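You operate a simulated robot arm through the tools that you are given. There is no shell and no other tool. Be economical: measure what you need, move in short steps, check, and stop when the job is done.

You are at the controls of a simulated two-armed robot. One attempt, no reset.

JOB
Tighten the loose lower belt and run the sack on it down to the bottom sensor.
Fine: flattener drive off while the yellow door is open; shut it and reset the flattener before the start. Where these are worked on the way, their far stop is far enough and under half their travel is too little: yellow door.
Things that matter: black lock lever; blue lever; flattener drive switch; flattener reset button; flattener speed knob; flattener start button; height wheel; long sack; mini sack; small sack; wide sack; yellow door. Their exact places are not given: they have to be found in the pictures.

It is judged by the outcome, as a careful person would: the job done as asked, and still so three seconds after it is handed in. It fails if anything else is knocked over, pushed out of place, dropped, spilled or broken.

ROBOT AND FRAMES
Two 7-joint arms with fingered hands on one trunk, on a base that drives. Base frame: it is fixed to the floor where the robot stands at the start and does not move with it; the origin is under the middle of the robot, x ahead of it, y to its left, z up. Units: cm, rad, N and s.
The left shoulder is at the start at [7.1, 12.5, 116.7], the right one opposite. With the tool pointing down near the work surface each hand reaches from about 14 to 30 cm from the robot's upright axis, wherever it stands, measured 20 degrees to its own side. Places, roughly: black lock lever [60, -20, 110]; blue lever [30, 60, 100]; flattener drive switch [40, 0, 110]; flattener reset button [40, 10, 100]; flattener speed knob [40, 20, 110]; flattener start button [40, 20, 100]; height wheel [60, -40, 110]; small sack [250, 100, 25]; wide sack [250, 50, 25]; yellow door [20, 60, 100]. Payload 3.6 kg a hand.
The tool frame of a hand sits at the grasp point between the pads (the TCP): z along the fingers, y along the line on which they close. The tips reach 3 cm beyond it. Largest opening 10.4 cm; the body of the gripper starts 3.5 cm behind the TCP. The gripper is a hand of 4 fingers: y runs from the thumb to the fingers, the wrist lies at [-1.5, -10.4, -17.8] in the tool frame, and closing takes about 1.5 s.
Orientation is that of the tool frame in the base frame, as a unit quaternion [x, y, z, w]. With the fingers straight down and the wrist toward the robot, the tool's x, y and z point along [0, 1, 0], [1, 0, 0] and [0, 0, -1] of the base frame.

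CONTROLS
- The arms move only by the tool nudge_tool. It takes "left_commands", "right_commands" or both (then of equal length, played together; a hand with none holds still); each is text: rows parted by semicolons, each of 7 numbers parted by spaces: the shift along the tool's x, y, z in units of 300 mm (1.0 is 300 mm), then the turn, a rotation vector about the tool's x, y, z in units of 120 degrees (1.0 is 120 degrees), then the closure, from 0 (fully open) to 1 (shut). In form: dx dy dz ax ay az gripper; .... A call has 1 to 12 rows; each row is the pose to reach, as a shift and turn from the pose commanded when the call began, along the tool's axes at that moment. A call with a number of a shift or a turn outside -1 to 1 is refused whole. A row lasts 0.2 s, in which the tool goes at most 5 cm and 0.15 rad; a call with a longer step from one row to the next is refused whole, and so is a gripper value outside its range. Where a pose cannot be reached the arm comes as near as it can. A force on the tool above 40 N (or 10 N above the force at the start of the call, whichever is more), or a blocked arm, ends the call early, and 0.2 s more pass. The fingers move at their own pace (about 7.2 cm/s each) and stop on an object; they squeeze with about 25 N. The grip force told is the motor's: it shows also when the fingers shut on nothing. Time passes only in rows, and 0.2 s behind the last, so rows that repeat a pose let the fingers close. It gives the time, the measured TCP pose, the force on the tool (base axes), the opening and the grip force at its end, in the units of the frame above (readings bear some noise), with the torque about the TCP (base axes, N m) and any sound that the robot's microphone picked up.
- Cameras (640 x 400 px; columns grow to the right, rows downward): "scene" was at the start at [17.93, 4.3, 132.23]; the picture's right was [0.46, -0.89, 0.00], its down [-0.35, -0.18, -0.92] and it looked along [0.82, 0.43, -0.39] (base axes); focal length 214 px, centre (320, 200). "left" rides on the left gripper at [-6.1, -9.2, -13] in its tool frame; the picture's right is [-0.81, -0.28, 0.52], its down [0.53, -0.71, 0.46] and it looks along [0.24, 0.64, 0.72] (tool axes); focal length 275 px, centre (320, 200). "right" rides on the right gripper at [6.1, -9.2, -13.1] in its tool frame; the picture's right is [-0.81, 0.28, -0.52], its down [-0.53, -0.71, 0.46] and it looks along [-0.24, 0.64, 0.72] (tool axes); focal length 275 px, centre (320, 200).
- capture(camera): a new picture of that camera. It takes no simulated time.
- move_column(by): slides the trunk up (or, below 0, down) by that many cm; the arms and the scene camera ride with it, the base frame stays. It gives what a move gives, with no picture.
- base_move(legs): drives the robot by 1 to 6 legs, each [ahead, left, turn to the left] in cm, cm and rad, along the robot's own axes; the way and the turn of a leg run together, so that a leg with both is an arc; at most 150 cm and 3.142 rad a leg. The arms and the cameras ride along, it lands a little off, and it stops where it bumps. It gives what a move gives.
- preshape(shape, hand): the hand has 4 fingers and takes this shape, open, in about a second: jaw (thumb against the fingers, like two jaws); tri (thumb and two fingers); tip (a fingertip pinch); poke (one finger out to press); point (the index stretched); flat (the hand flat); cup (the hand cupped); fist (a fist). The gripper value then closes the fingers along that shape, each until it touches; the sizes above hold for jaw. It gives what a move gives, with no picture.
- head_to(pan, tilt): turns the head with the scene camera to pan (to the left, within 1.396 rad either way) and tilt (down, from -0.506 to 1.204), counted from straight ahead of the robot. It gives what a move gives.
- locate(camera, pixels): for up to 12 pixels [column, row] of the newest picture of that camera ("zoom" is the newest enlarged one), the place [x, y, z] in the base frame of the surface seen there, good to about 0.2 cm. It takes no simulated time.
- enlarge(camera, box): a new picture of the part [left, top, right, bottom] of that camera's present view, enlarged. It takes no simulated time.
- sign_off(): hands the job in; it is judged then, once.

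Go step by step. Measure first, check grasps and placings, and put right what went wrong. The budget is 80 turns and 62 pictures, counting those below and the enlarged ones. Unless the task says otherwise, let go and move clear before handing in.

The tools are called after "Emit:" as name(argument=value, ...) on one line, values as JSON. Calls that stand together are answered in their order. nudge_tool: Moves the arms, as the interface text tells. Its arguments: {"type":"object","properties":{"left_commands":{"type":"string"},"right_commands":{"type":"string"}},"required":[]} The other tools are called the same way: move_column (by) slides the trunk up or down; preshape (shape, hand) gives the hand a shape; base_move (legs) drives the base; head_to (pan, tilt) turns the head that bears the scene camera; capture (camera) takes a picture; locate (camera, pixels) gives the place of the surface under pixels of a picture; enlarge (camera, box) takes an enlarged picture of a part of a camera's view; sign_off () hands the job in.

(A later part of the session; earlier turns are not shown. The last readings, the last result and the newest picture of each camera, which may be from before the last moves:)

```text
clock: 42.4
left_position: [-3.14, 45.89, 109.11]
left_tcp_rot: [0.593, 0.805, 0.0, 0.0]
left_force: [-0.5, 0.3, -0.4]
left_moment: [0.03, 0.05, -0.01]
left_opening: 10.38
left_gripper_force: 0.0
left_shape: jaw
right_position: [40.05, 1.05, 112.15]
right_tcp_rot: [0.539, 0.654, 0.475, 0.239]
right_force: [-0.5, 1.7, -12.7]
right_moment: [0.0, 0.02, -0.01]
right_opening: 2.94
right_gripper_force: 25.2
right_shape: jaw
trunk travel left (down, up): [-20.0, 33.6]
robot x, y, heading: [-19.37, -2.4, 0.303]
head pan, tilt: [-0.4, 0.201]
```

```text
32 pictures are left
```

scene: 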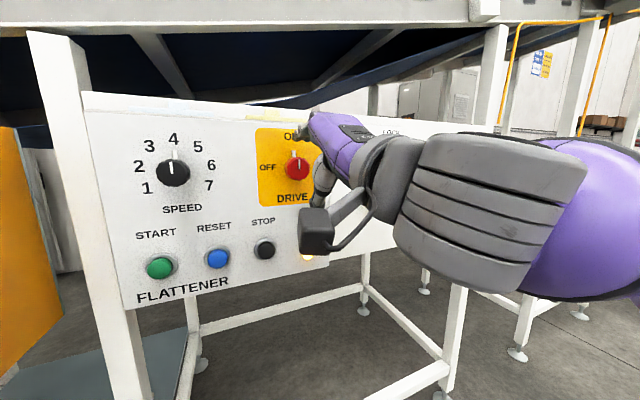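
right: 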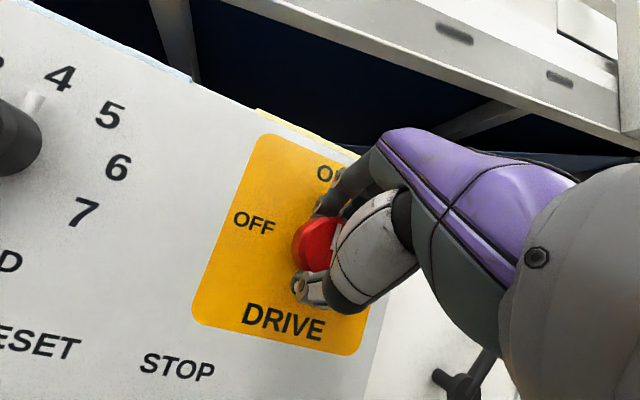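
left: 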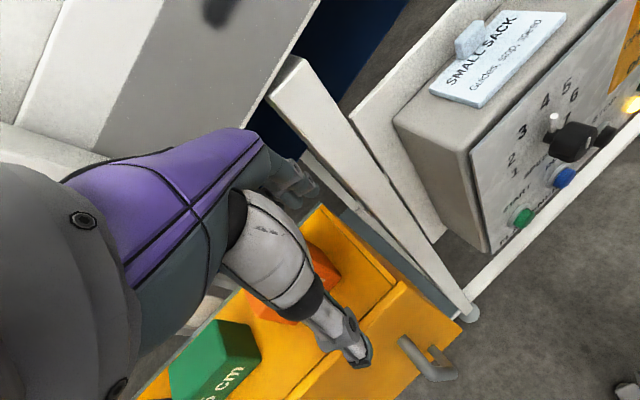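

Gripped at 2.94 cm, centred on the axis. Now the 90-degree counter-clockwise turn to OFF.

Emit:
nudge_tool(right_commands="0 0 0 0 -0.0284 -0.0557 1;0 0 0 0 -0.0568 -0.1113 1;0 0 0 0 -0.0853 -0.167 1;0 0 0 0 -0.1137 -0.2227 1;0 0 0 0 -0.1421 -0.2783 1;0 0 0 0 -0.1705 -0.334 1;0 0 0 0 -0.1989 -0.3897 1;0 0 0 0 -0.2273 -0.4453 1;0 0 0 0 -0.2558 -0.501 1;0 0 0 0 -0.2842 -0.5567 1;0 0 0 0 -0.3126 -0.6123 1;0 0 0 0 -0.341 -0.668 1")

Emit:
capture(camera="scene")

```text
clock: 45.0
left_position: [-3.26, 46.1, 109.16]
left_tcp_rot: [0.593, 0.805, 0.0, 0.0]
left_force: [-0.7, -0.8, -0.1]
left_moment: [-0.02, 0.0, -0.04]
left_opening: 10.39
left_gripper_force: 0.0
left_shape: jaw
right_position: [40.0, 1.28, 112.16]
right_tcp_rot: [0.121, 0.725, 0.012, 0.678]
right_force: [-2.4, 1.5, -18.0]
right_moment: [-0.11, 0.32, 0.31]
right_opening: 2.87
right_gripper_force: 25.4
right_shape: jaw
trunk travel left (down, up): [-20.0, 33.6]
robot x, y, heading: [-19.5, -2.52, 0.303]
head pan, tilt: [-0.4, 0.201]
```

```text
31 pictures are left
```

scene: 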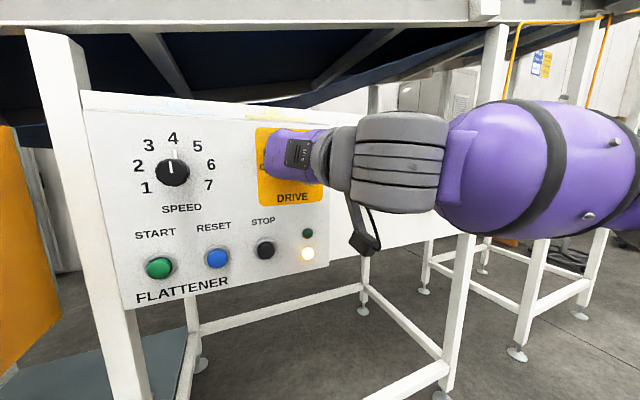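

The turn went through without slip. I open and back off along the axis, then check the switch.

Emit:
nudge_tool(right_commands="0 0 0 0 0 0 0.5;0 0 0 0 0 0 0.4;0 0 0 0 0 0 0.4;0 0 0 0 0 0 0.4;0 -0.0373 -0.0745 0 0 0 0.4;0 -0.0745 -0.149 0 0 0 0.3;0 -0.112 -0.2235 0 0 0 0.3;0 -0.149 -0.298 0 0 0 0.3")

Emit:
capture(camera="right")

```text
clock: 46.8
left_position: [-3.31, 46.14, 109.24]
left_tcp_rot: [0.593, 0.805, -0.001, 0.0]
left_force: [-0.2, 0.9, 0.0]
left_moment: [0.01, 0.0, 0.01]
left_opening: 10.36
left_gripper_force: 0.0
left_shape: jaw
right_position: [31.17, -1.01, 112.94]
right_tcp_rot: [0.124, 0.724, 0.013, 0.678]
right_force: [0.7, 1.0, -0.8]
right_moment: [0.0, -0.01, -0.02]
right_opening: 7.26
right_gripper_force: 0.2
right_shape: jaw
right hand out of reach, approached as far as the arm can: row 8
trunk travel left (down, up): [-20.0, 33.6]
robot x, y, heading: [-19.47, -2.48, 0.299]
head pan, tilt: [-0.4, 0.201]
```

```text
30 pictures are left
```

right: 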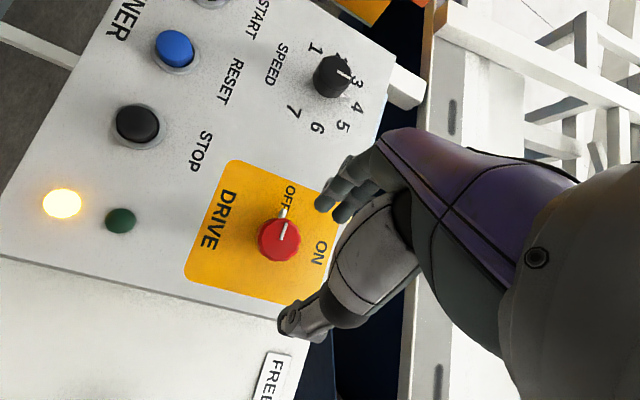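

The white pointer now sits at OFF. Next the left hand: bring it in front of the door handle with the jaws lying horizontally (mirror of the pose that worked on the right).

Emit:
nudge_tool(left_commands="-0.033 0.039 0.0194 -0.0332 0.053 0.0332 0;-0.067 0.078 0.0388 -0.0663 0.106 0.0663 0;-0.1 0.117 0.0583 -0.0995 0.159 0.0995 0;-0.133 0.156 0.0777 -0.1327 0.212 0.1327 0;-0.167 0.195 0.097 -0.1658 0.265 0.1658 0;-0.2 0.2335 0.1165 -0.199 0.318 0.199 0;-0.233 0.272 0.136 -0.2322 0.371 0.2322 0;-0.267 0.311 0.155 -0.2653 0.424 0.2653 0;-0.3 0.35 0.175 -0.2985 0.477 0.2985 0;-0.333 0.389 0.194 -0.3317 0.53 0.3317 0;-0.367 0.428 0.2136 -0.3648 0.583 0.3648 0;-0.4 0.467 0.233 -0.398 0.636 0.398 0")

Emit:
head_to(pan=0.5, tilt=0.25)

Emit:
capture(camera="scene")

Emit:
capture(camera="left")

```text
clock: 49.4
left_position: [15.94, 43.69, 105.09]
left_tcp_rot: [0.666, 0.289, 0.639, -0.252]
left_force: [-0.2, 0.1, 1.2]
left_moment: [0.01, 0.0, 0.02]
left_opening: 10.38
left_gripper_force: 0.1
left_shape: jaw
left hand out of reach, approached as far as the arm can: row 7, 8, 9, 10, 11, 12
right_position: [31.12, -1.05, 112.9]
right_tcp_rot: [0.124, 0.724, 0.013, 0.678]
right_force: [0.3, -0.5, 0.1]
right_moment: [0.03, 0.0, -0.03]
right_opening: 7.26
right_gripper_force: 0.1
right_shape: jaw
trunk travel left (down, up): [-20.0, 33.6]
robot x, y, heading: [-19.32, -2.46, 0.305]
head pan, tilt: [-0.4, 0.201]
```

```text
clock: 50.6
left_position: [15.92, 43.6, 105.19]
left_tcp_rot: [0.668, 0.291, 0.637, -0.252]
left_force: [-0.8, 0.1, 0.1]
left_moment: [-0.02, 0.0, -0.02]
left_opening: 10.39
left_gripper_force: 0.0
left_shape: jaw
right_position: [31.15, -1.07, 112.79]
right_tcp_rot: [0.124, 0.724, 0.013, 0.678]
right_force: [-0.3, 0.3, 0.2]
right_moment: [0.01, 0.03, 0.0]
right_opening: 7.27
right_gripper_force: 0.0
right_shape: jaw
trunk travel left (down, up): [-20.0, 33.6]
robot x, y, heading: [-19.47, -2.23, 0.299]
head pan, tilt: [0.499, 0.25]
```

```text
29 pictures are left
```

scene: 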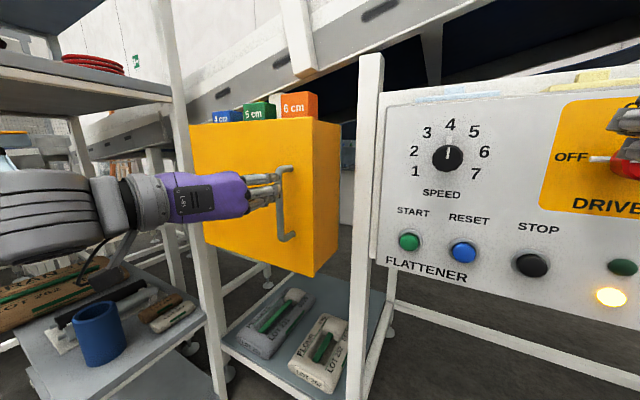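

```text
28 pictures are left
```

left: 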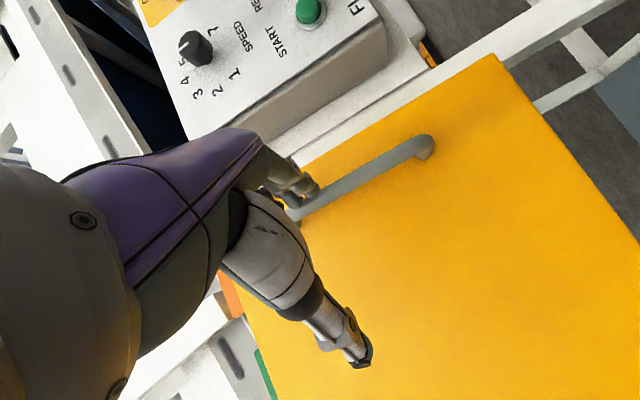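

The left hand is at the handle in the right attitude; the bar is at (281,205). I'll locate the bar, door edges and top precisely.

Emit:
locate(camera="scene", pixels=[[280, 190], [281, 205], [282, 225], [290, 168], [292, 235], [318, 200], [317, 270], [195, 140], [320, 122], [215, 240], [300, 210]])

Emit:
locate(camera="left", pixels=[[350, 183], [380, 167], [430, 148], [310, 207], [400, 260]])

```text
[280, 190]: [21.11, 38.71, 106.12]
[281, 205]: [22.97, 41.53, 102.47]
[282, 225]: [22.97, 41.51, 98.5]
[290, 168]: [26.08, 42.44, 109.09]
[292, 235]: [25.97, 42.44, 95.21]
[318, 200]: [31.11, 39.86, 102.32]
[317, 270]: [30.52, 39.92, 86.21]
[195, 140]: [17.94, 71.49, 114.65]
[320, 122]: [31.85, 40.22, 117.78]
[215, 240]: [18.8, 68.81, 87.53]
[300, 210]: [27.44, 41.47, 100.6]
```

```text
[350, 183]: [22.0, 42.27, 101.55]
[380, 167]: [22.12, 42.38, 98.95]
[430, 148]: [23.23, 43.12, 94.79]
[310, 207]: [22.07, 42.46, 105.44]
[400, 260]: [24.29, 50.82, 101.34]
```

The bar stands at about (22.7, 42.1), just outside the fingers. I back 2 cm, shift across, advance with a 6 cm opening, and close on it.

Emit:
nudge_tool(left_commands="-0.035 0 -0.067 0 0 0 0.3;-0.07 0.09 -0.067 0 0 0 0.4;-0.104 0.193 -0.067 0 0 0 0.4;-0.104 0.193 -0.067 0 0 0 0.4;-0.104 0.193 0.015 0 0 0 0.4;-0.104 0.193 0.098 0 0 0 0.4;-0.104 0.193 0.098 0 0 0 0.6;-0.104 0.193 0.098 0 0 0 1;-0.104 0.193 0.098 0 0 0 1;-0.104 0.193 0.098 0 0 0 1;-0.104 0.193 0.098 0 0 0 1")

Emit:
capture(camera="left")

```text
clock: 53.0
left_position: [22.3, 41.77, 101.69]
left_tcp_rot: [0.666, 0.292, 0.638, -0.253]
left_force: [1.1, 5.3, 0.5]
left_moment: [-0.01, 0.05, -0.01]
left_opening: 0.0
left_gripper_force: 25.2
left_shape: jaw
left hand out of reach, approached as far as the arm can: row 1, 2, 3, 4, 5
right_position: [31.17, -0.98, 112.89]
right_tcp_rot: [0.123, 0.724, 0.011, 0.678]
right_force: [-0.5, -0.8, 0.4]
right_moment: [-0.02, 0.02, -0.03]
right_opening: 7.23
right_gripper_force: 0.1
right_shape: jaw
trunk travel left (down, up): [-20.0, 33.6]
robot x, y, heading: [-19.28, -2.16, 0.296]
head pan, tilt: [0.499, 0.25]
```

```text
27 pictures are left
```

left: 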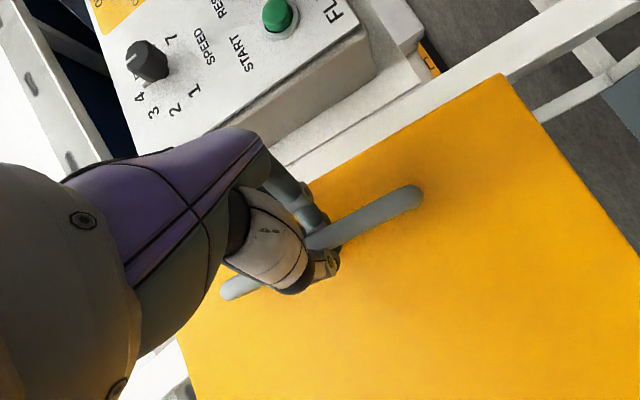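

The fingertips have closed around the bar (cage grip, 25 N). I pull the door along its arc about the left-hand hinge to about 30 degrees.

Emit:
nudge_tool(left_commands="0 -0.027 -0.034 0 0 0 1;0 -0.054 -0.068 0 0 0 1;0 -0.083 -0.1 0 0 0 1;0 -0.113 -0.131 0 0 0 1;0 -0.145 -0.16 0 0 0 1;0 -0.178 -0.189 0 0 0 1;0 -0.213 -0.215 0 0 0 1;0 -0.248 -0.24 0 0 0 1;0 -0.285 -0.263 0 0 0 1;0 -0.322 -0.286 0 0 0 1;0 -0.361 -0.305 0 0 0 1;0 -0.4 -0.324 0 0 0 1")

Emit:
capture(camera="scene")

```text
clock: 55.6
left_position: [7.71, 47.09, 103.68]
left_tcp_rot: [0.667, 0.292, 0.638, -0.253]
left_force: [-0.4, 0.6, 0.9]
left_moment: [-0.07, 0.03, 0.03]
left_opening: 0.0
left_gripper_force: 25.1
left_shape: jaw
left hand out of reach, approached as far as the arm can: row 2, 3, 4, 5, 6, 7, 8, 9, 10, 11, 12
right_position: [31.14, -1.09, 112.9]
right_tcp_rot: [0.124, 0.725, 0.013, 0.678]
right_force: [-0.5, 0.2, -0.5]
right_moment: [0.01, 0.01, 0.01]
right_opening: 7.25
right_gripper_force: 0.0
right_shape: jaw
trunk travel left (down, up): [-20.0, 33.6]
robot x, y, heading: [-19.66, -2.48, 0.305]
head pan, tilt: [0.499, 0.25]
```

```text
26 pictures are left
```

scene: 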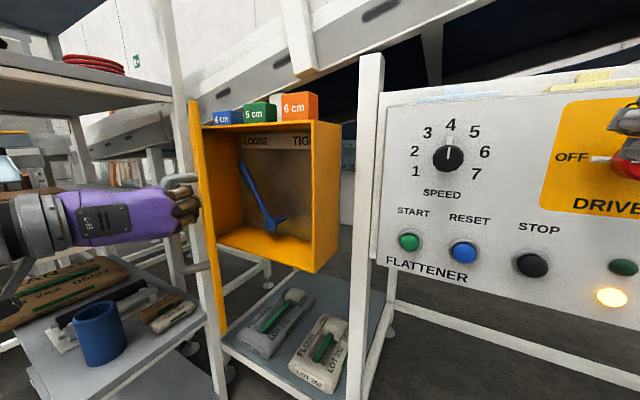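

The door has swung open, showing the blue lever inside pointing at LOOSE (left), with TIGHT at right. I'll zoom and measure the door edge and lever.

Emit:
enlarge(camera="scene", box=[150, 90, 350, 280])

Emit:
locate(camera="scene", pixels=[[195, 115], [218, 320], [188, 178], [210, 265], [243, 165], [258, 198], [268, 222], [283, 218], [290, 170], [330, 200], [270, 250], [220, 180]])

Emit:
capture(camera="left")

```text
2.11 times, centred on (250, 185) of scene
```

zoom: 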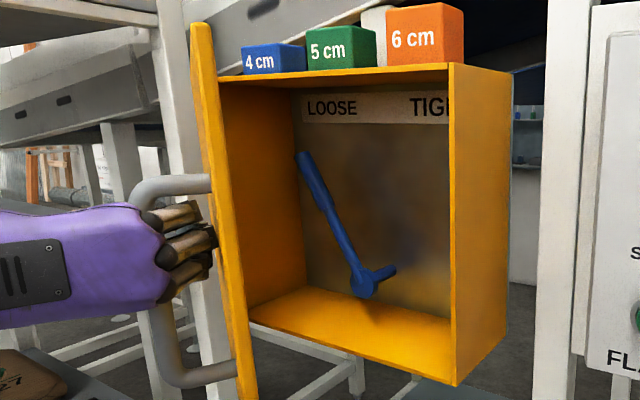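

```text
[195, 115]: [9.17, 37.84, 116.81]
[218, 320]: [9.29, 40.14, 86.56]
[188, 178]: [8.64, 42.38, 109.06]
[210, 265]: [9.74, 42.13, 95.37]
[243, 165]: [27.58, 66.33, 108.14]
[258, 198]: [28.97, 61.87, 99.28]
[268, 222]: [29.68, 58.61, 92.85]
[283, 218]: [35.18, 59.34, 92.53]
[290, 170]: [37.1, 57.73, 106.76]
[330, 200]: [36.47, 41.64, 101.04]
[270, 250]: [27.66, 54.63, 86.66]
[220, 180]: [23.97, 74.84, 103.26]
```

```text
24 pictures are left
```

left: 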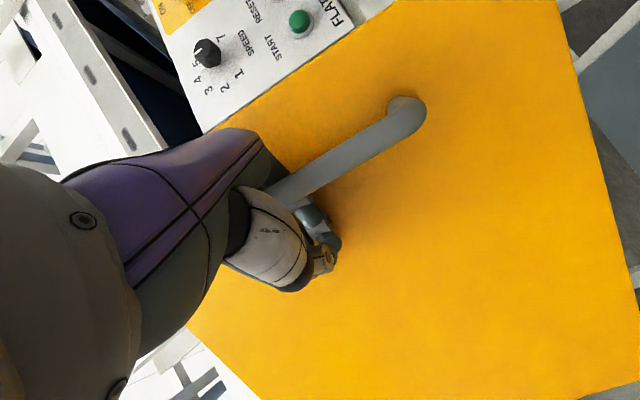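

The door stands at about 33 degrees open with the bar sitting deep in the palm. I'll release, withdraw, and go round the door's free edge to push it wider from inside.

Emit:
nudge_tool(left_commands="0 0 0 0 0 0 0.5;0 0 0 0 0 0 0;0 0 0 0 0 0 0;0 0 0 0 0 0 0;0 0 0 0 0 0 0;0 0 -0.1 0 0 0 0;0 0 -0.2 0 0 0 0;0 0 -0.3 0 0 0 0;0 0.1 -0.35 0 0 0 0.5;0 0.2 -0.4 0 0 0 1;0 0.3 -0.45 0 0 0 1;0 0.4 -0.5 0 0 0 1")

Emit:
capture(camera="scene")

```text
clock: 57.5
left_position: [4.13, 45.02, 105.88]
left_tcp_rot: [0.676, 0.277, 0.641, -0.236]
left_force: [1.3, 3.0, -25.7]
left_moment: [0.38, 1.01, 0.03]
left_opening: 5.58
left_gripper_force: 0.1
left_shape: jaw
left hand out of reach, approached as far as the arm can: row 6, 7, 8, 9
right_position: [31.28, -0.94, 112.84]
right_tcp_rot: [0.124, 0.723, 0.013, 0.679]
right_force: [-0.2, -0.1, 0.3]
right_moment: [-0.01, -0.02, 0.02]
right_opening: 7.26
right_gripper_force: 0.1
right_shape: jaw
trunk travel left (down, up): [-20.0, 33.6]
robot x, y, heading: [-19.17, -2.39, 0.306]
head pan, tilt: [0.499, 0.25]
stopped in row 9 (left hand): the force on the tool passed its limit at 83 N (the readings are from after the stop); the commanded pose is now the measured one
```

```text
23 pictures are left
```

scene: 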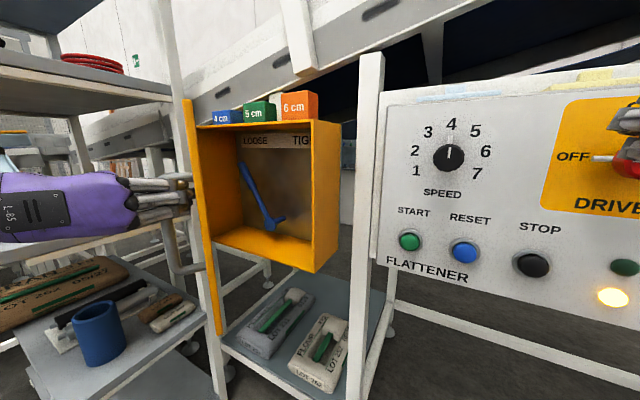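

Retraction was limited and the hand rode up against the handle's top. I'll lower and fully open the hand, then withdraw it straight by driving the base back along the finger direction.

Emit:
nudge_tool(left_commands="-0.04 0 0 0 0 0 0;-0.09 0 0 0 0 0 0;-0.09 0 0 0 0 0 0;-0.09 0 0 0 0 0 0")

Emit:
base_move(legs=[[-12, -6, 0]])

Emit:
capture(camera="scene")

```text
clock: 58.5
left_position: [3.8, 46.09, 104.02]
left_tcp_rot: [0.672, 0.278, 0.644, -0.239]
left_force: [-0.5, 0.1, 0.4]
left_moment: [-0.03, -0.03, 0.0]
left_opening: 10.37
left_gripper_force: 0.1
left_shape: jaw
left hand out of reach, approached as far as the arm can: row 1, 2, 3, 4
right_position: [31.11, -1.11, 112.93]
right_tcp_rot: [0.124, 0.723, 0.012, 0.68]
right_force: [-0.2, -0.1, -0.1]
right_moment: [0.01, 0.02, 0.01]
right_opening: 7.25
right_gripper_force: 0.0
right_shape: jaw
trunk travel left (down, up): [-20.0, 33.6]
robot x, y, heading: [-19.36, -1.95, 0.306]
head pan, tilt: [0.499, 0.25]
```

```text
clock: 59.8
left_position: [-5.78, 36.74, 104.05]
left_tcp_rot: [0.671, 0.278, 0.645, -0.238]
left_force: [0.9, 0.2, 0.2]
left_moment: [-0.01, -0.01, -0.03]
left_opening: 10.37
left_gripper_force: 0.1
left_shape: jaw
right_position: [21.46, -10.32, 112.95]
right_tcp_rot: [0.124, 0.723, 0.013, 0.679]
right_force: [-0.1, -1.0, -0.7]
right_moment: [0.01, -0.01, 0.04]
right_opening: 7.24
right_gripper_force: 0.0
right_shape: jaw
trunk travel left (down, up): [-20.0, 33.6]
robot x, y, heading: [-28.94, -11.5, 0.304]
head pan, tilt: [0.499, 0.25]
```

```text
22 pictures are left
```

scene: 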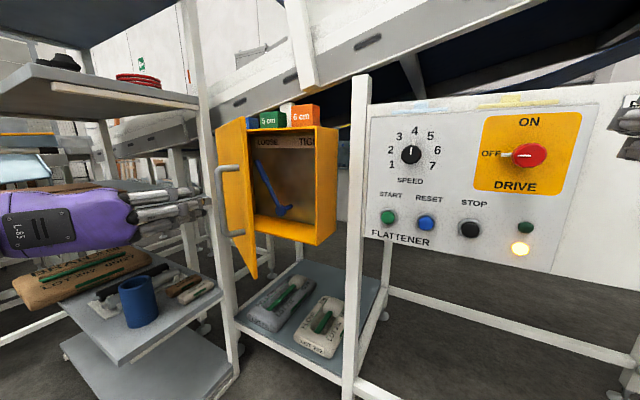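

The hand is free of the handle and the switch reads OFF. I measure the door edge and nearby shelf before going round it.

Emit:
locate(camera="scene", pixels=[[247, 125], [254, 275], [217, 125], [222, 180], [240, 233], [140, 270], [215, 285], [195, 100], [205, 60], [352, 300], [230, 300], [262, 185]])

Emit:
base_move(legs=[[0, -12, 0]])

```text
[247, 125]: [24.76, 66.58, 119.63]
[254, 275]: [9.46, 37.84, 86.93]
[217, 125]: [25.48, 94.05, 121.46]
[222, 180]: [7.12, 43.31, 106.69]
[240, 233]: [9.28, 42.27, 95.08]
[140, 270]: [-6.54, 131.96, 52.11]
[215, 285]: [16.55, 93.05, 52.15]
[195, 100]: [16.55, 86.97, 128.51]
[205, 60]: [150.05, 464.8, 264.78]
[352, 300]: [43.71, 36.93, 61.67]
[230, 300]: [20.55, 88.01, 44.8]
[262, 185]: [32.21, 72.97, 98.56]
```

```text
clock: 61.5
left_position: [-2.22, 25.41, 104.08]
left_tcp_rot: [0.671, 0.279, 0.644, -0.239]
left_force: [0.0, 0.1, 0.1]
left_moment: [0.03, 0.02, 0.01]
left_opening: 10.37
left_gripper_force: 0.0
left_shape: jaw
right_position: [25.01, -21.73, 112.89]
right_tcp_rot: [0.124, 0.724, 0.014, 0.679]
right_force: [-0.4, -0.7, -0.7]
right_moment: [-0.04, 0.02, 0.02]
right_opening: 7.23
right_gripper_force: 0.1
right_shape: jaw
trunk travel left (down, up): [-20.0, 33.6]
robot x, y, heading: [-25.38, -22.7, 0.305]
head pan, tilt: [0.499, 0.25]
```

The door edge is at (9.5, 37.8) and the shelf stays beyond y=86. I close the hand slim, drive forward beside the door edge, then extend the arm 9 cm.

Emit:
nudge_tool(left_commands="0 0 0 0 0 0 0.6;0 0 0 0 0 0 1;0 0 0 0 0 0 1;0 0 0 0 0 0 1;0 0 0 0 0 0 1;0 0 0 0 0 0 1")

Emit:
base_move(legs=[[16, 0, 0]])

Emit:
nudge_tool(left_commands="0 0.05 0.09 0 0 0 1;0 0.1 0.18 0 0 0 1;0 0.14 0.265 0 0 0 1;0 0.14 0.265 0 0 0 1")

Emit:
capture(camera="scene")

```text
clock: 62.9
left_position: [-2.16, 25.41, 104.07]
left_tcp_rot: [0.671, 0.279, 0.644, -0.238]
left_force: [-0.3, -0.3, 0.8]
left_moment: [0.03, -0.01, 0.0]
left_opening: 0.0
left_gripper_force: 24.9
left_shape: jaw
right_position: [25.22, -21.67, 112.95]
right_tcp_rot: [0.124, 0.724, 0.013, 0.678]
right_force: [0.3, 0.1, 0.2]
right_moment: [-0.01, 0.0, 0.0]
right_opening: 7.24
right_gripper_force: 0.0
right_shape: jaw
trunk travel left (down, up): [-20.0, 33.6]
robot x, y, heading: [-25.44, -23.02, 0.3]
head pan, tilt: [0.499, 0.25]
```

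```text
clock: 64.3
left_position: [12.84, 30.38, 104.02]
left_tcp_rot: [0.671, 0.28, 0.643, -0.24]
left_force: [0.6, 0.4, -0.8]
left_moment: [0.0, 0.03, -0.01]
left_opening: 0.02
left_gripper_force: 25.5
left_shape: jaw
right_position: [40.53, -16.73, 112.9]
right_tcp_rot: [0.123, 0.724, 0.015, 0.679]
right_force: [0.5, 0.2, 0.5]
right_moment: [0.02, 0.03, -0.01]
right_opening: 7.23
right_gripper_force: 0.0
right_shape: jaw
trunk travel left (down, up): [-20.0, 33.6]
robot x, y, heading: [-10.05, -18.35, 0.307]
head pan, tilt: [0.499, 0.25]
```

```text
clock: 65.3
left_position: [21.41, 32.72, 103.9]
left_tcp_rot: [0.67, 0.28, 0.644, -0.24]
left_force: [0.0, 0.2, -0.3]
left_moment: [-0.02, 0.01, -0.01]
left_opening: 0.0
left_gripper_force: 24.6
left_shape: jaw
right_position: [40.19, -16.65, 113.04]
right_tcp_rot: [0.123, 0.724, 0.014, 0.679]
right_force: [0.2, -0.1, -0.3]
right_moment: [-0.04, 0.0, 0.01]
right_opening: 7.26
right_gripper_force: 0.1
right_shape: jaw
trunk travel left (down, up): [-20.0, 33.6]
robot x, y, heading: [-10.17, -17.97, 0.302]
head pan, tilt: [0.499, 0.25]
```

```text
21 pictures are left
```

scene: 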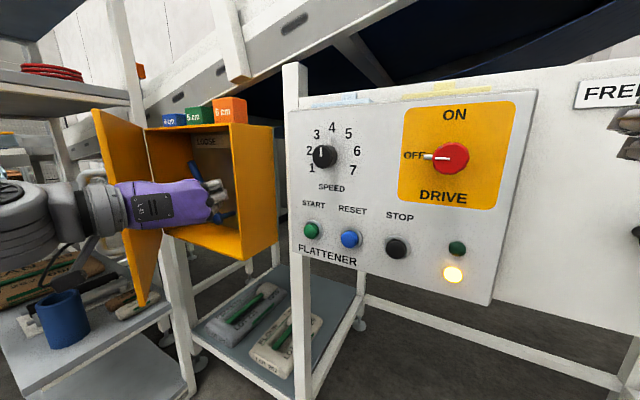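

Hand is inside the door edge. The speed pointer looks different at (318,152); I'll zoom on it before pushing.

Emit:
enlarge(camera="scene", box=[280, 90, 480, 250])

Emit:
base_move(legs=[[0, 10, 0]])

```text
2.50 times, centred on (380, 170) of scene
```

zoom: 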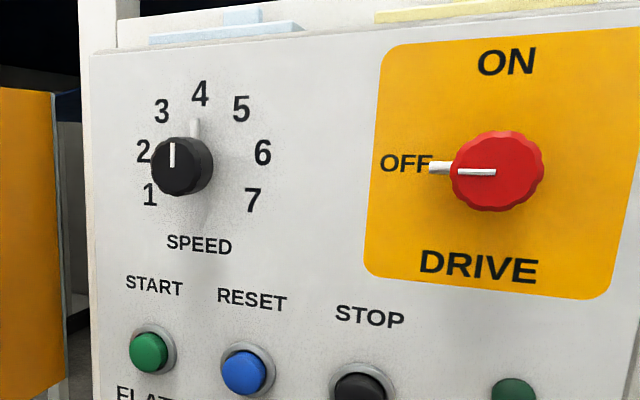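

```text
clock: 66.7
left_position: [19.36, 38.71, 103.76]
left_tcp_rot: [0.675, 0.27, 0.646, -0.233]
left_force: [-0.9, -2.7, 1.1]
left_moment: [0.06, 0.12, 0.3]
left_opening: 0.0
left_gripper_force: 24.7
left_shape: jaw
right_position: [37.91, -9.66, 112.93]
right_tcp_rot: [0.123, 0.724, 0.014, 0.679]
right_force: [0.8, -0.4, 0.4]
right_moment: [-0.01, -0.01, -0.02]
right_opening: 7.24
right_gripper_force: 0.0
right_shape: jaw
trunk travel left (down, up): [-20.0, 33.6]
robot x, y, heading: [-12.65, -11.01, 0.302]
head pan, tilt: [0.499, 0.25]
stopped in leg 1: the force on the tool passed its limit at 54 N (the readings are from after the stop); the commanded pose is now the measured one
```

The dial is still at 4 (parallax only). The push met 54 N, so I look at what touches.

Emit:
capture(camera="scene")

```text
19 pictures are left
```

scene: 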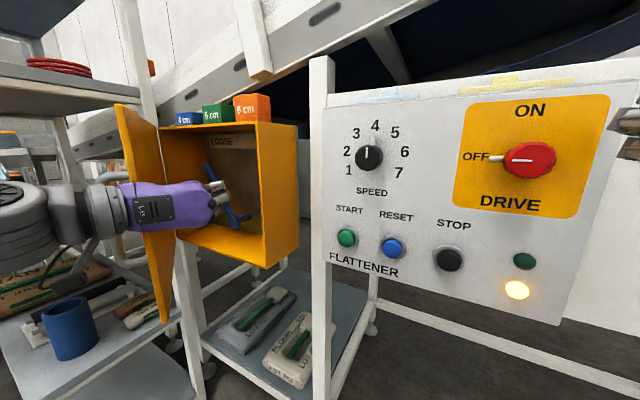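

The hand is against the door. I push it left slowly with the arm, yawing left as it goes.

Emit:
nudge_tool(left_commands="0 -0.03 0.0155 0 0 0 1;0 -0.059 0.031 0.01 0 0 1;0 -0.089 0.046 0.02 0 0 1;0 -0.118 0.061 0.035 0 0 1;0 -0.148 0.076 0.05 0 0 1;0 -0.178 0.091 0.065 0 0 1;0 -0.207 0.107 0.08 0 0 1;0 -0.237 0.122 0.095 0 0 1;0 -0.266 0.137 0.11 0 0 1;0 -0.296 0.152 0.125 0 0 1;0 -0.325 0.168 0.145 0 0 1;0 -0.355 0.183 0.167 0 0 1")

```text
clock: 67.1
left_position: [19.23, 38.73, 103.56]
left_tcp_rot: [0.681, 0.262, 0.645, -0.227]
left_force: [-3.7, -19.1, 4.2]
left_moment: [0.39, 0.35, 1.95]
left_opening: 0.0
left_gripper_force: 25.4
left_shape: jaw
right_position: [37.93, -9.97, 113.0]
right_tcp_rot: [0.123, 0.724, 0.015, 0.679]
right_force: [0.4, -0.7, -0.6]
right_moment: [-0.07, 0.04, 0.01]
right_opening: 7.23
right_gripper_force: 0.0
right_shape: jaw
trunk travel left (down, up): [-20.0, 33.6]
robot x, y, heading: [-12.5, -11.43, 0.302]
head pan, tilt: [0.499, 0.25]
stopped in row 2 (left hand): the force on the tool passed its limit at 46 N (the readings are from after the stop); the commanded pose is now the measured one
```

The hand was bearing on the door's end face, so pushing left cannot swing it. I'll go back out and regrip the handle, then pull with the base.

Emit:
base_move(legs=[[0, -4, 0], [-22, 0, 0], [0, 9, 0]])

Emit:
nudge_tool(left_commands="0 0 0 0 0 0 0.4;0 0 0 0 0 0 0.4;0 0 0 0 0 0 0.4;0 0 0 0 0 0 0.4")

Emit:
capture(camera="scene")

```text
clock: 70.5
left_position: [-3.49, 37.2, 103.48]
left_tcp_rot: [0.679, 0.267, 0.644, -0.229]
left_force: [0.2, -0.2, 0.6]
left_moment: [0.03, 0.01, -0.01]
left_opening: 0.01
left_gripper_force: 24.7
left_shape: jaw
right_position: [15.47, -11.48, 112.9]
right_tcp_rot: [0.123, 0.724, 0.015, 0.678]
right_force: [-0.4, 0.2, 0.3]
right_moment: [0.01, -0.04, 0.01]
right_opening: 7.27
right_gripper_force: 0.1
right_shape: jaw
trunk travel left (down, up): [-20.0, 33.6]
robot x, y, heading: [-35.07, -13.25, 0.308]
head pan, tilt: [0.499, 0.25]
```

```text
clock: 71.5
left_position: [-3.49, 37.27, 103.49]
left_tcp_rot: [0.679, 0.267, 0.644, -0.228]
left_force: [0.1, -0.6, -1.0]
left_moment: [0.06, 0.0, 0.0]
left_opening: 6.21
left_gripper_force: 0.1
left_shape: jaw
right_position: [15.53, -11.57, 112.85]
right_tcp_rot: [0.123, 0.724, 0.014, 0.679]
right_force: [-0.4, -0.3, -0.2]
right_moment: [-0.01, 0.02, 0.03]
right_opening: 7.24
right_gripper_force: 0.1
right_shape: jaw
trunk travel left (down, up): [-20.0, 33.6]
robot x, y, heading: [-35.09, -13.3, 0.305]
head pan, tilt: [0.499, 0.25]
```

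```text
18 pictures are left
```

scene: 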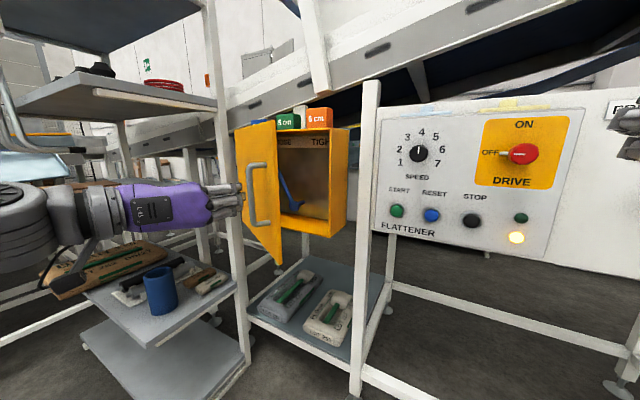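

Emit:
locate(camera="scene", pixels=[[251, 195], [252, 212], [258, 166], [260, 223], [280, 180], [265, 150], [284, 262]])

```text
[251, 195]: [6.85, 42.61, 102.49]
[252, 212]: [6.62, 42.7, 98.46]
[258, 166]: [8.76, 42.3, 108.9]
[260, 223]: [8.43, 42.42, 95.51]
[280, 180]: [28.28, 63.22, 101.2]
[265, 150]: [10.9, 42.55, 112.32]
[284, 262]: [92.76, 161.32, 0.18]
```

The bar centre is at about (7.2, 43.2), 2.5 cm to the finger side. I shift across, advance 10 cm and close on it.

Emit:
nudge_tool(left_commands="0 0.083 0 0 0 0 0.4;0 0.083 0.08 0 0 0 0.4;0 0.083 0.17 0 0 0 0.4;0 0.083 0.25 0 0 0 0.4;0 0.083 0.335 0 0 0 0.4;0 0.083 0.335 0 0 0 0.4;0 0.083 0.335 0 0 0 0.8;0 0.083 0.335 0 0 0 1;0 0.083 0.335 0 0 0 1;0 0.083 0.335 0 0 0 1;0 0.083 0.335 0 0 0 1")

Emit:
capture(camera="left")

```text
clock: 73.9
left_position: [5.68, 41.9, 102.82]
left_tcp_rot: [0.679, 0.267, 0.645, -0.228]
left_force: [-1.4, -3.2, -0.2]
left_moment: [0.01, 0.09, -0.08]
left_opening: 0.91
left_gripper_force: 25.3
left_shape: jaw
right_position: [15.53, -11.61, 112.98]
right_tcp_rot: [0.122, 0.724, 0.015, 0.679]
right_force: [-0.1, -0.6, -0.2]
right_moment: [0.0, 0.01, 0.02]
right_opening: 7.26
right_gripper_force: 0.0
right_shape: jaw
trunk travel left (down, up): [-20.0, 33.6]
robot x, y, heading: [-35.08, -13.15, 0.307]
head pan, tilt: [0.499, 0.25]
```

```text
17 pictures are left
```

left: 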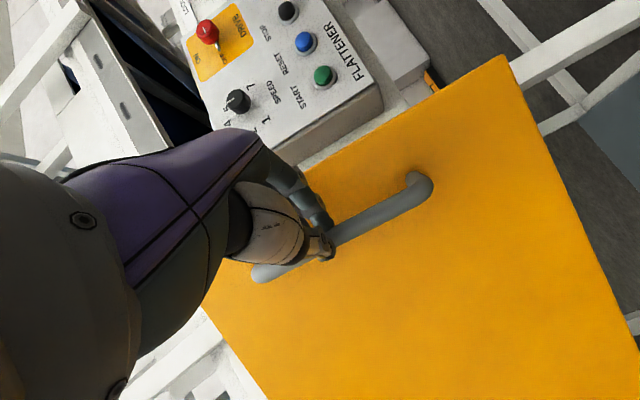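

Pinched on the bar at 0.9 cm. I pull the door further by driving the base along the handle's arc.

Emit:
base_move(legs=[[-2.6, 2.6, 0], [-2.5, 3.3, 0], [-2.1, 3.6, 0], [-1.5, 3.9, 0], [-1.0, 4.0, 0], [-0.4, 4.1, 0]])

Emit:
capture(camera="scene")

```text
clock: 75.4
left_position: [0.02, 43.84, 102.84]
left_tcp_rot: [0.685, 0.255, 0.647, -0.217]
left_force: [-6.6, -13.9, 2.2]
left_moment: [0.09, -0.03, -0.4]
left_opening: 0.95
left_gripper_force: 24.8
left_shape: jaw
right_position: [9.55, -8.31, 113.05]
right_tcp_rot: [0.124, 0.724, 0.015, 0.679]
right_force: [0.6, 0.3, -0.4]
right_moment: [-0.01, -0.02, -0.03]
right_opening: 7.25
right_gripper_force: 0.1
right_shape: jaw
trunk travel left (down, up): [-20.0, 33.6]
robot x, y, heading: [-40.86, -9.83, 0.31]
head pan, tilt: [0.499, 0.25]
stopped in leg 2: the force on the tool passed its limit at 42 N (the readings are from after the stop); the commanded pose is now the measured one
```

```text
16 pictures are left
```

scene: 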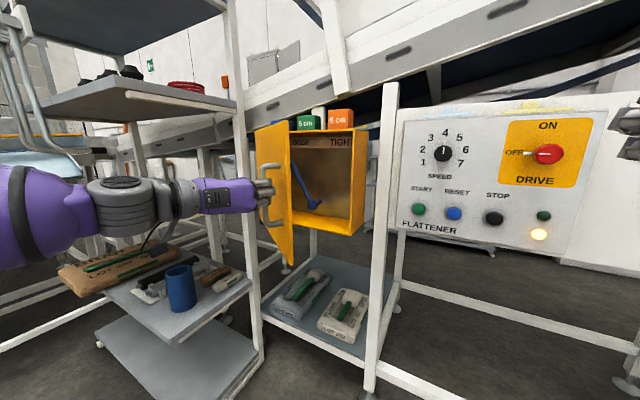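

The door is at about 41 degrees, with a mostly radial load. I continue slowly with the arm itself, along a slightly wider arc.

Emit:
nudge_tool(left_commands="0 -0.037 -0.021 0 0 0 1;0 -0.075 -0.039 0 0 0 1;0 -0.114 -0.055 0 0 0 1;0 -0.152 -0.07 0 0 0 1;0 -0.189 -0.084 0 0 0 1;0 -0.229 -0.093 0 0 0 1;0 -0.267 -0.1 0 0 0 1;0 -0.305 -0.107 0 0 0 1;0 -0.342 -0.11 0 0 0 1;0 -0.378 -0.111 0 0 0 1;0 -0.414 -0.111 0 0 0 1;0 -0.448 -0.108 0 0 0 1")

Emit:
capture(camera="scene")

```text
clock: 78.0
left_position: [-11.16, 52.59, 102.64]
left_tcp_rot: [0.685, 0.256, 0.646, -0.219]
left_force: [-11.3, -12.2, -2.3]
left_moment: [0.22, -0.09, -1.11]
left_opening: 0.74
left_gripper_force: 25.2
left_shape: jaw
right_position: [9.42, -8.25, 113.04]
right_tcp_rot: [0.123, 0.724, 0.015, 0.679]
right_force: [0.1, -0.2, 0.0]
right_moment: [-0.01, -0.02, -0.01]
right_opening: 7.2
right_gripper_force: 0.0
right_shape: jaw
trunk travel left (down, up): [-20.0, 33.6]
robot x, y, heading: [-40.93, -9.63, 0.307]
head pan, tilt: [0.499, 0.25]
```

```text
15 pictures are left
```

scene: 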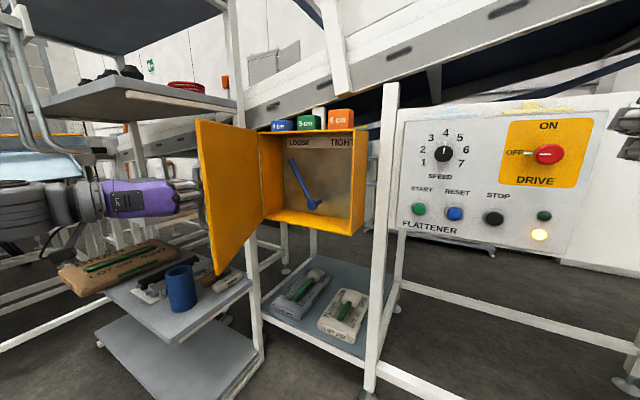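

The door stands at about 66 degrees open. I open the left hand, and meanwhile fold the right hand down and back so the base can come closer later.

Emit:
nudge_tool(left_commands="0 0 0 0 0 0 0.5;0 0 0 0 0 0 0.3;0 0 0 0 0 0 0;0 0 0 0 0 0 0;0 0 0 0 0 0 0;0 0 0 0 0 0 0;0 0 0 0 0 0 0;0 0 0 0 0 0 0;0 0 0 0 0 0 0;0 0 0 0 0 0 0;0 0 0 0 0 0 0;0 0 0 0 0 0 0", right_commands="0.017 -0.0446 -0.0306 0.0369 0.0488 0.0298 0.3;0.034 -0.0892 -0.0612 0.0738 0.0975 0.0595 0.3;0.051 -0.1338 -0.0918 0.1108 0.1463 0.0893 0.3;0.068 -0.178 -0.1223 0.1477 0.195 0.119 0.3;0.085 -0.223 -0.153 0.1846 0.2438 0.1488 0.3;0.1015 -0.2675 -0.1835 0.2215 0.2925 0.1785 0.3;0.118 -0.312 -0.214 0.2584 0.3413 0.2083 0.3;0.135 -0.357 -0.245 0.2953 0.39 0.238 0.3;0.152 -0.401 -0.275 0.3323 0.4388 0.2678 0.3;0.169 -0.446 -0.306 0.3692 0.4875 0.2975 0.3;0.186 -0.49 -0.336 0.4061 0.5363 0.3273 0.3;0.203 -0.535 -0.367 0.443 0.585 0.357 0.3")

Emit:
base_move(legs=[[-13, -5, 0]])

Emit:
capture(camera="scene")

```text
clock: 80.6
left_position: [-11.06, 52.8, 102.67]
left_tcp_rot: [0.685, 0.258, 0.645, -0.22]
left_force: [-0.4, -0.5, 0.0]
left_moment: [-0.01, 0.01, 0.01]
left_opening: 10.37
left_gripper_force: 0.0
left_shape: jaw
right_position: [-4.24, -20.79, 104.82]
right_tcp_rot: [0.591, 0.807, 0.003, -0.003]
right_force: [-0.2, 0.1, 0.6]
right_moment: [0.02, 0.01, -0.01]
right_opening: 7.24
right_gripper_force: 0.0
right_shape: jaw
trunk travel left (down, up): [-20.0, 33.6]
robot x, y, heading: [-41.19, -9.52, 0.311]
head pan, tilt: [0.499, 0.25]
```

```text
clock: 82.0
left_position: [-22.16, 44.09, 102.65]
left_tcp_rot: [0.685, 0.258, 0.645, -0.22]
left_force: [-0.9, 0.2, -0.5]
left_moment: [-0.02, 0.02, -0.04]
left_opening: 10.36
left_gripper_force: 0.0
left_shape: jaw
right_position: [-15.45, -29.43, 104.98]
right_tcp_rot: [0.59, 0.808, 0.002, -0.002]
right_force: [-0.6, 0.4, 0.1]
right_moment: [0.05, -0.02, 0.03]
right_opening: 7.26
right_gripper_force: 0.1
right_shape: jaw
trunk travel left (down, up): [-20.0, 33.6]
robot x, y, heading: [-51.99, -18.64, 0.31]
head pan, tilt: [0.499, 0.25]
```

```text
14 pictures are left
```

scene: 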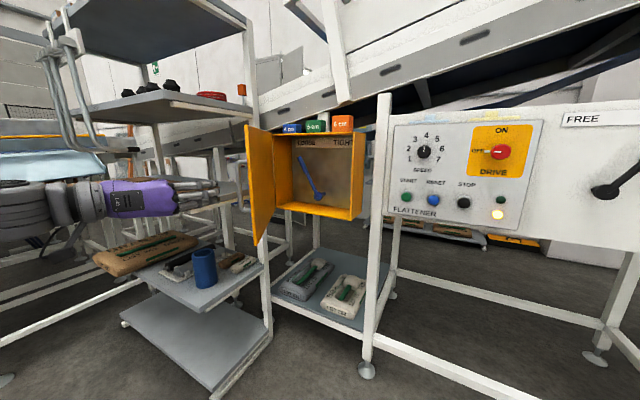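

Both hands are clear. I zoom on the open box to measure the lever and door edge accurately.

Emit:
enlarge(camera="scene", box=[235, 105, 375, 255])

Emit:
locate(camera="scene", pixels=[[248, 135], [263, 240], [299, 157], [307, 175], [314, 188], [319, 196], [330, 165], [360, 170], [290, 205], [335, 210], [283, 170], [355, 140]])

```text
2.67 times, centred on (305, 180) of scene
```

zoom: 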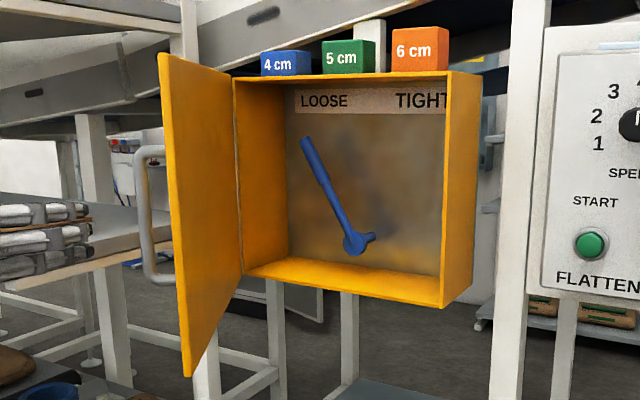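

```text
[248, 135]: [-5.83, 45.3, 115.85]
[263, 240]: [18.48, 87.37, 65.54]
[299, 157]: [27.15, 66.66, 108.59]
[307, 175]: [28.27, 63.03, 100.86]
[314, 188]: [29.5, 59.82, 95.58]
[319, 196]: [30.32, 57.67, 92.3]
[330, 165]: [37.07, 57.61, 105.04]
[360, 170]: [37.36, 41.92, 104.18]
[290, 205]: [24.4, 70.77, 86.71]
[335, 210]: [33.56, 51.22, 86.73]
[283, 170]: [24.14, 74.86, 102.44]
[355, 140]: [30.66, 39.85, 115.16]
```

The lever's pivot is at (30.3, 57.7, 92) and its tip at (27.2, 66.7, 109). I bring the left hand in, yaw it 15 degrees left, and drive round the door edge up to the box.

Emit:
nudge_tool(left_commands="0 0.039 -0.015 0.0156 0 0 0.5;0 0.078 -0.03 0.031 0 0 0.5;0 0.116 -0.045 0.047 0 0 0.5;0 0.155 -0.06 0.0625 0 0 0.5;0 0.194 -0.075 0.078 0 0 0.5;0 0.233 -0.09 0.094 0 0 0.5;0 0.271 -0.105 0.109 0 0 0.5;0 0.31 -0.12 0.125 0 0 0.5")

Emit:
base_move(legs=[[0, -6, 0], [34, 0, 0]])

Emit:
capture(camera="scene")

```text
clock: 83.8
left_position: [-19.01, 34.53, 103.21]
left_tcp_rot: [0.65, 0.34, 0.606, -0.308]
left_force: [-0.6, 0.8, -0.7]
left_moment: [0.0, -0.01, 0.01]
left_opening: 5.24
left_gripper_force: 0.0
left_shape: jaw
right_position: [-15.36, -29.5, 104.95]
right_tcp_rot: [0.589, 0.808, 0.003, -0.001]
right_force: [-0.2, -0.7, -0.9]
right_moment: [0.01, -0.02, 0.01]
right_opening: 7.26
right_gripper_force: 0.0
right_shape: jaw
trunk travel left (down, up): [-20.0, 33.6]
robot x, y, heading: [-51.69, -18.17, 0.307]
head pan, tilt: [0.499, 0.25]
```

```text
clock: 86.8
left_position: [14.89, 38.87, 103.12]
left_tcp_rot: [0.65, 0.339, 0.607, -0.307]
left_force: [0.5, 0.1, -0.8]
left_moment: [-0.05, -0.01, 0.0]
left_opening: 5.22
left_gripper_force: 0.1
left_shape: jaw
right_position: [18.46, -25.17, 104.92]
right_tcp_rot: [0.59, 0.808, 0.003, -0.001]
right_force: [0.3, -0.1, -0.5]
right_moment: [0.02, 0.0, -0.02]
right_opening: 7.26
right_gripper_force: 0.1
right_shape: jaw
trunk travel left (down, up): [-20.0, 33.6]
robot x, y, heading: [-18.37, -14.11, 0.305]
head pan, tilt: [0.499, 0.25]
```

```text
12 pictures are left
```

scene: 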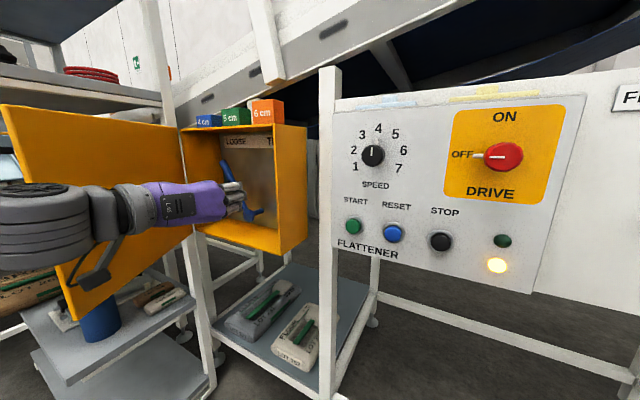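

The hand is at (14.9, 38.9) facing the box. I move the base so the hand stands before the lever along its finger direction.

Emit:
base_move(legs=[[11, 12.8, 0]])

Emit:
enlarge(camera="scene", box=[100, 90, 360, 260])

```text
clock: 88.2
left_position: [18.07, 48.0, 103.11]
left_tcp_rot: [0.654, 0.335, 0.606, -0.305]
left_force: [0.6, -0.4, 0.8]
left_moment: [0.02, 0.04, 0.0]
left_opening: 5.26
left_gripper_force: 0.0
left_shape: jaw
right_position: [22.26, -14.96, 105.03]
right_tcp_rot: [0.586, 0.81, 0.006, -0.002]
right_force: [0.2, -0.3, 0.3]
right_moment: [0.03, 0.0, 0.01]
right_opening: 7.28
right_gripper_force: 0.0
right_shape: jaw
trunk travel left (down, up): [-20.0, 33.6]
robot x, y, heading: [-14.1, -3.48, 0.31]
head pan, tilt: [0.499, 0.25]
stopped in leg 1: the robot was blocked; the commanded pose is now the measured one
```

```text
2.35 times, centred on (230, 175) of scene
```

zoom: 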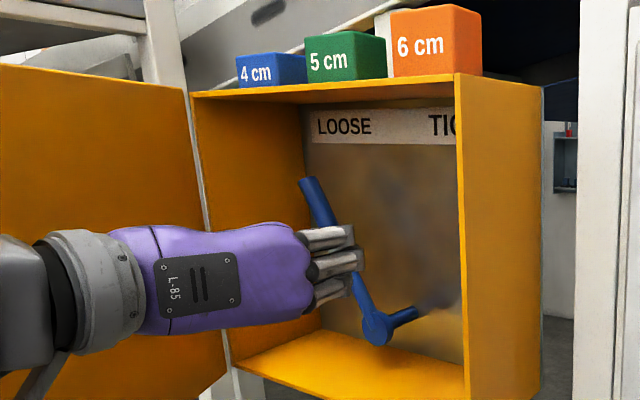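

The base was blocked partway, but the lever lies nearly straight along the fingers, 18 cm on. I extend the arm slowly along that line with the fingers open 5 cm.

Emit:
nudge_tool(left_commands="0.01 0 0.068 0 0 0 0.5;0.015 0 0.136 0 0 0 0.5;0.02 -0.01 0.203 0 0 0 0.5;0.025 -0.01 0.271 0 0 0 0.5;0.03 -0.02 0.339 0 0 0 0.5;0.037 -0.02 0.407 0 0 0 0.5;0.037 -0.03 0.474 0 0 0 0.5;0.037 -0.03 0.542 0 0 0 0.5;0.037 -0.03 0.61 0 0 0 0.5;0.037 -0.03 0.61 0 0 0 0.5")

Emit:
enlarge(camera="scene", box=[100, 90, 360, 260])

```text
clock: 89.1
left_position: [20.76, 42.41, 102.19]
left_tcp_rot: [0.69, 0.258, 0.621, -0.268]
left_force: [0.2, 0.2, -0.5]
left_moment: [-0.03, 0.0, 0.0]
left_opening: 5.21
left_gripper_force: 0.1
left_shape: jaw
right_position: [21.3, -16.44, 105.29]
right_tcp_rot: [0.584, 0.811, 0.015, -0.002]
right_force: [0.3, -0.3, -0.4]
right_moment: [0.02, -0.05, 0.0]
right_opening: 7.26
right_gripper_force: 0.1
right_shape: jaw
trunk travel left (down, up): [-20.0, 33.6]
robot x, y, heading: [-14.37, -4.17, 0.314]
head pan, tilt: [0.499, 0.25]
stopped in row 4 (left hand): the arm was blocked; the commanded pose is now the measured one
```

```text
2.35 times, centred on (230, 175) of scene
```

zoom: 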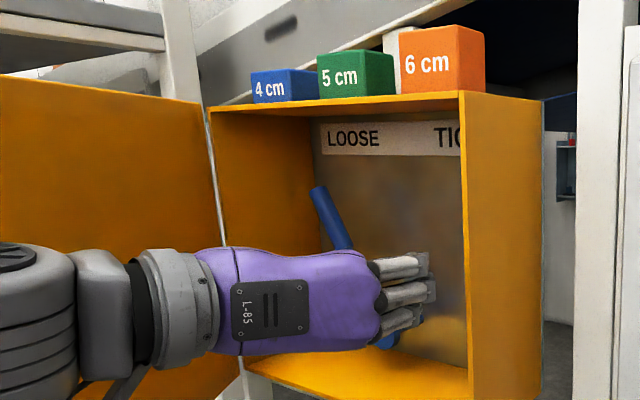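

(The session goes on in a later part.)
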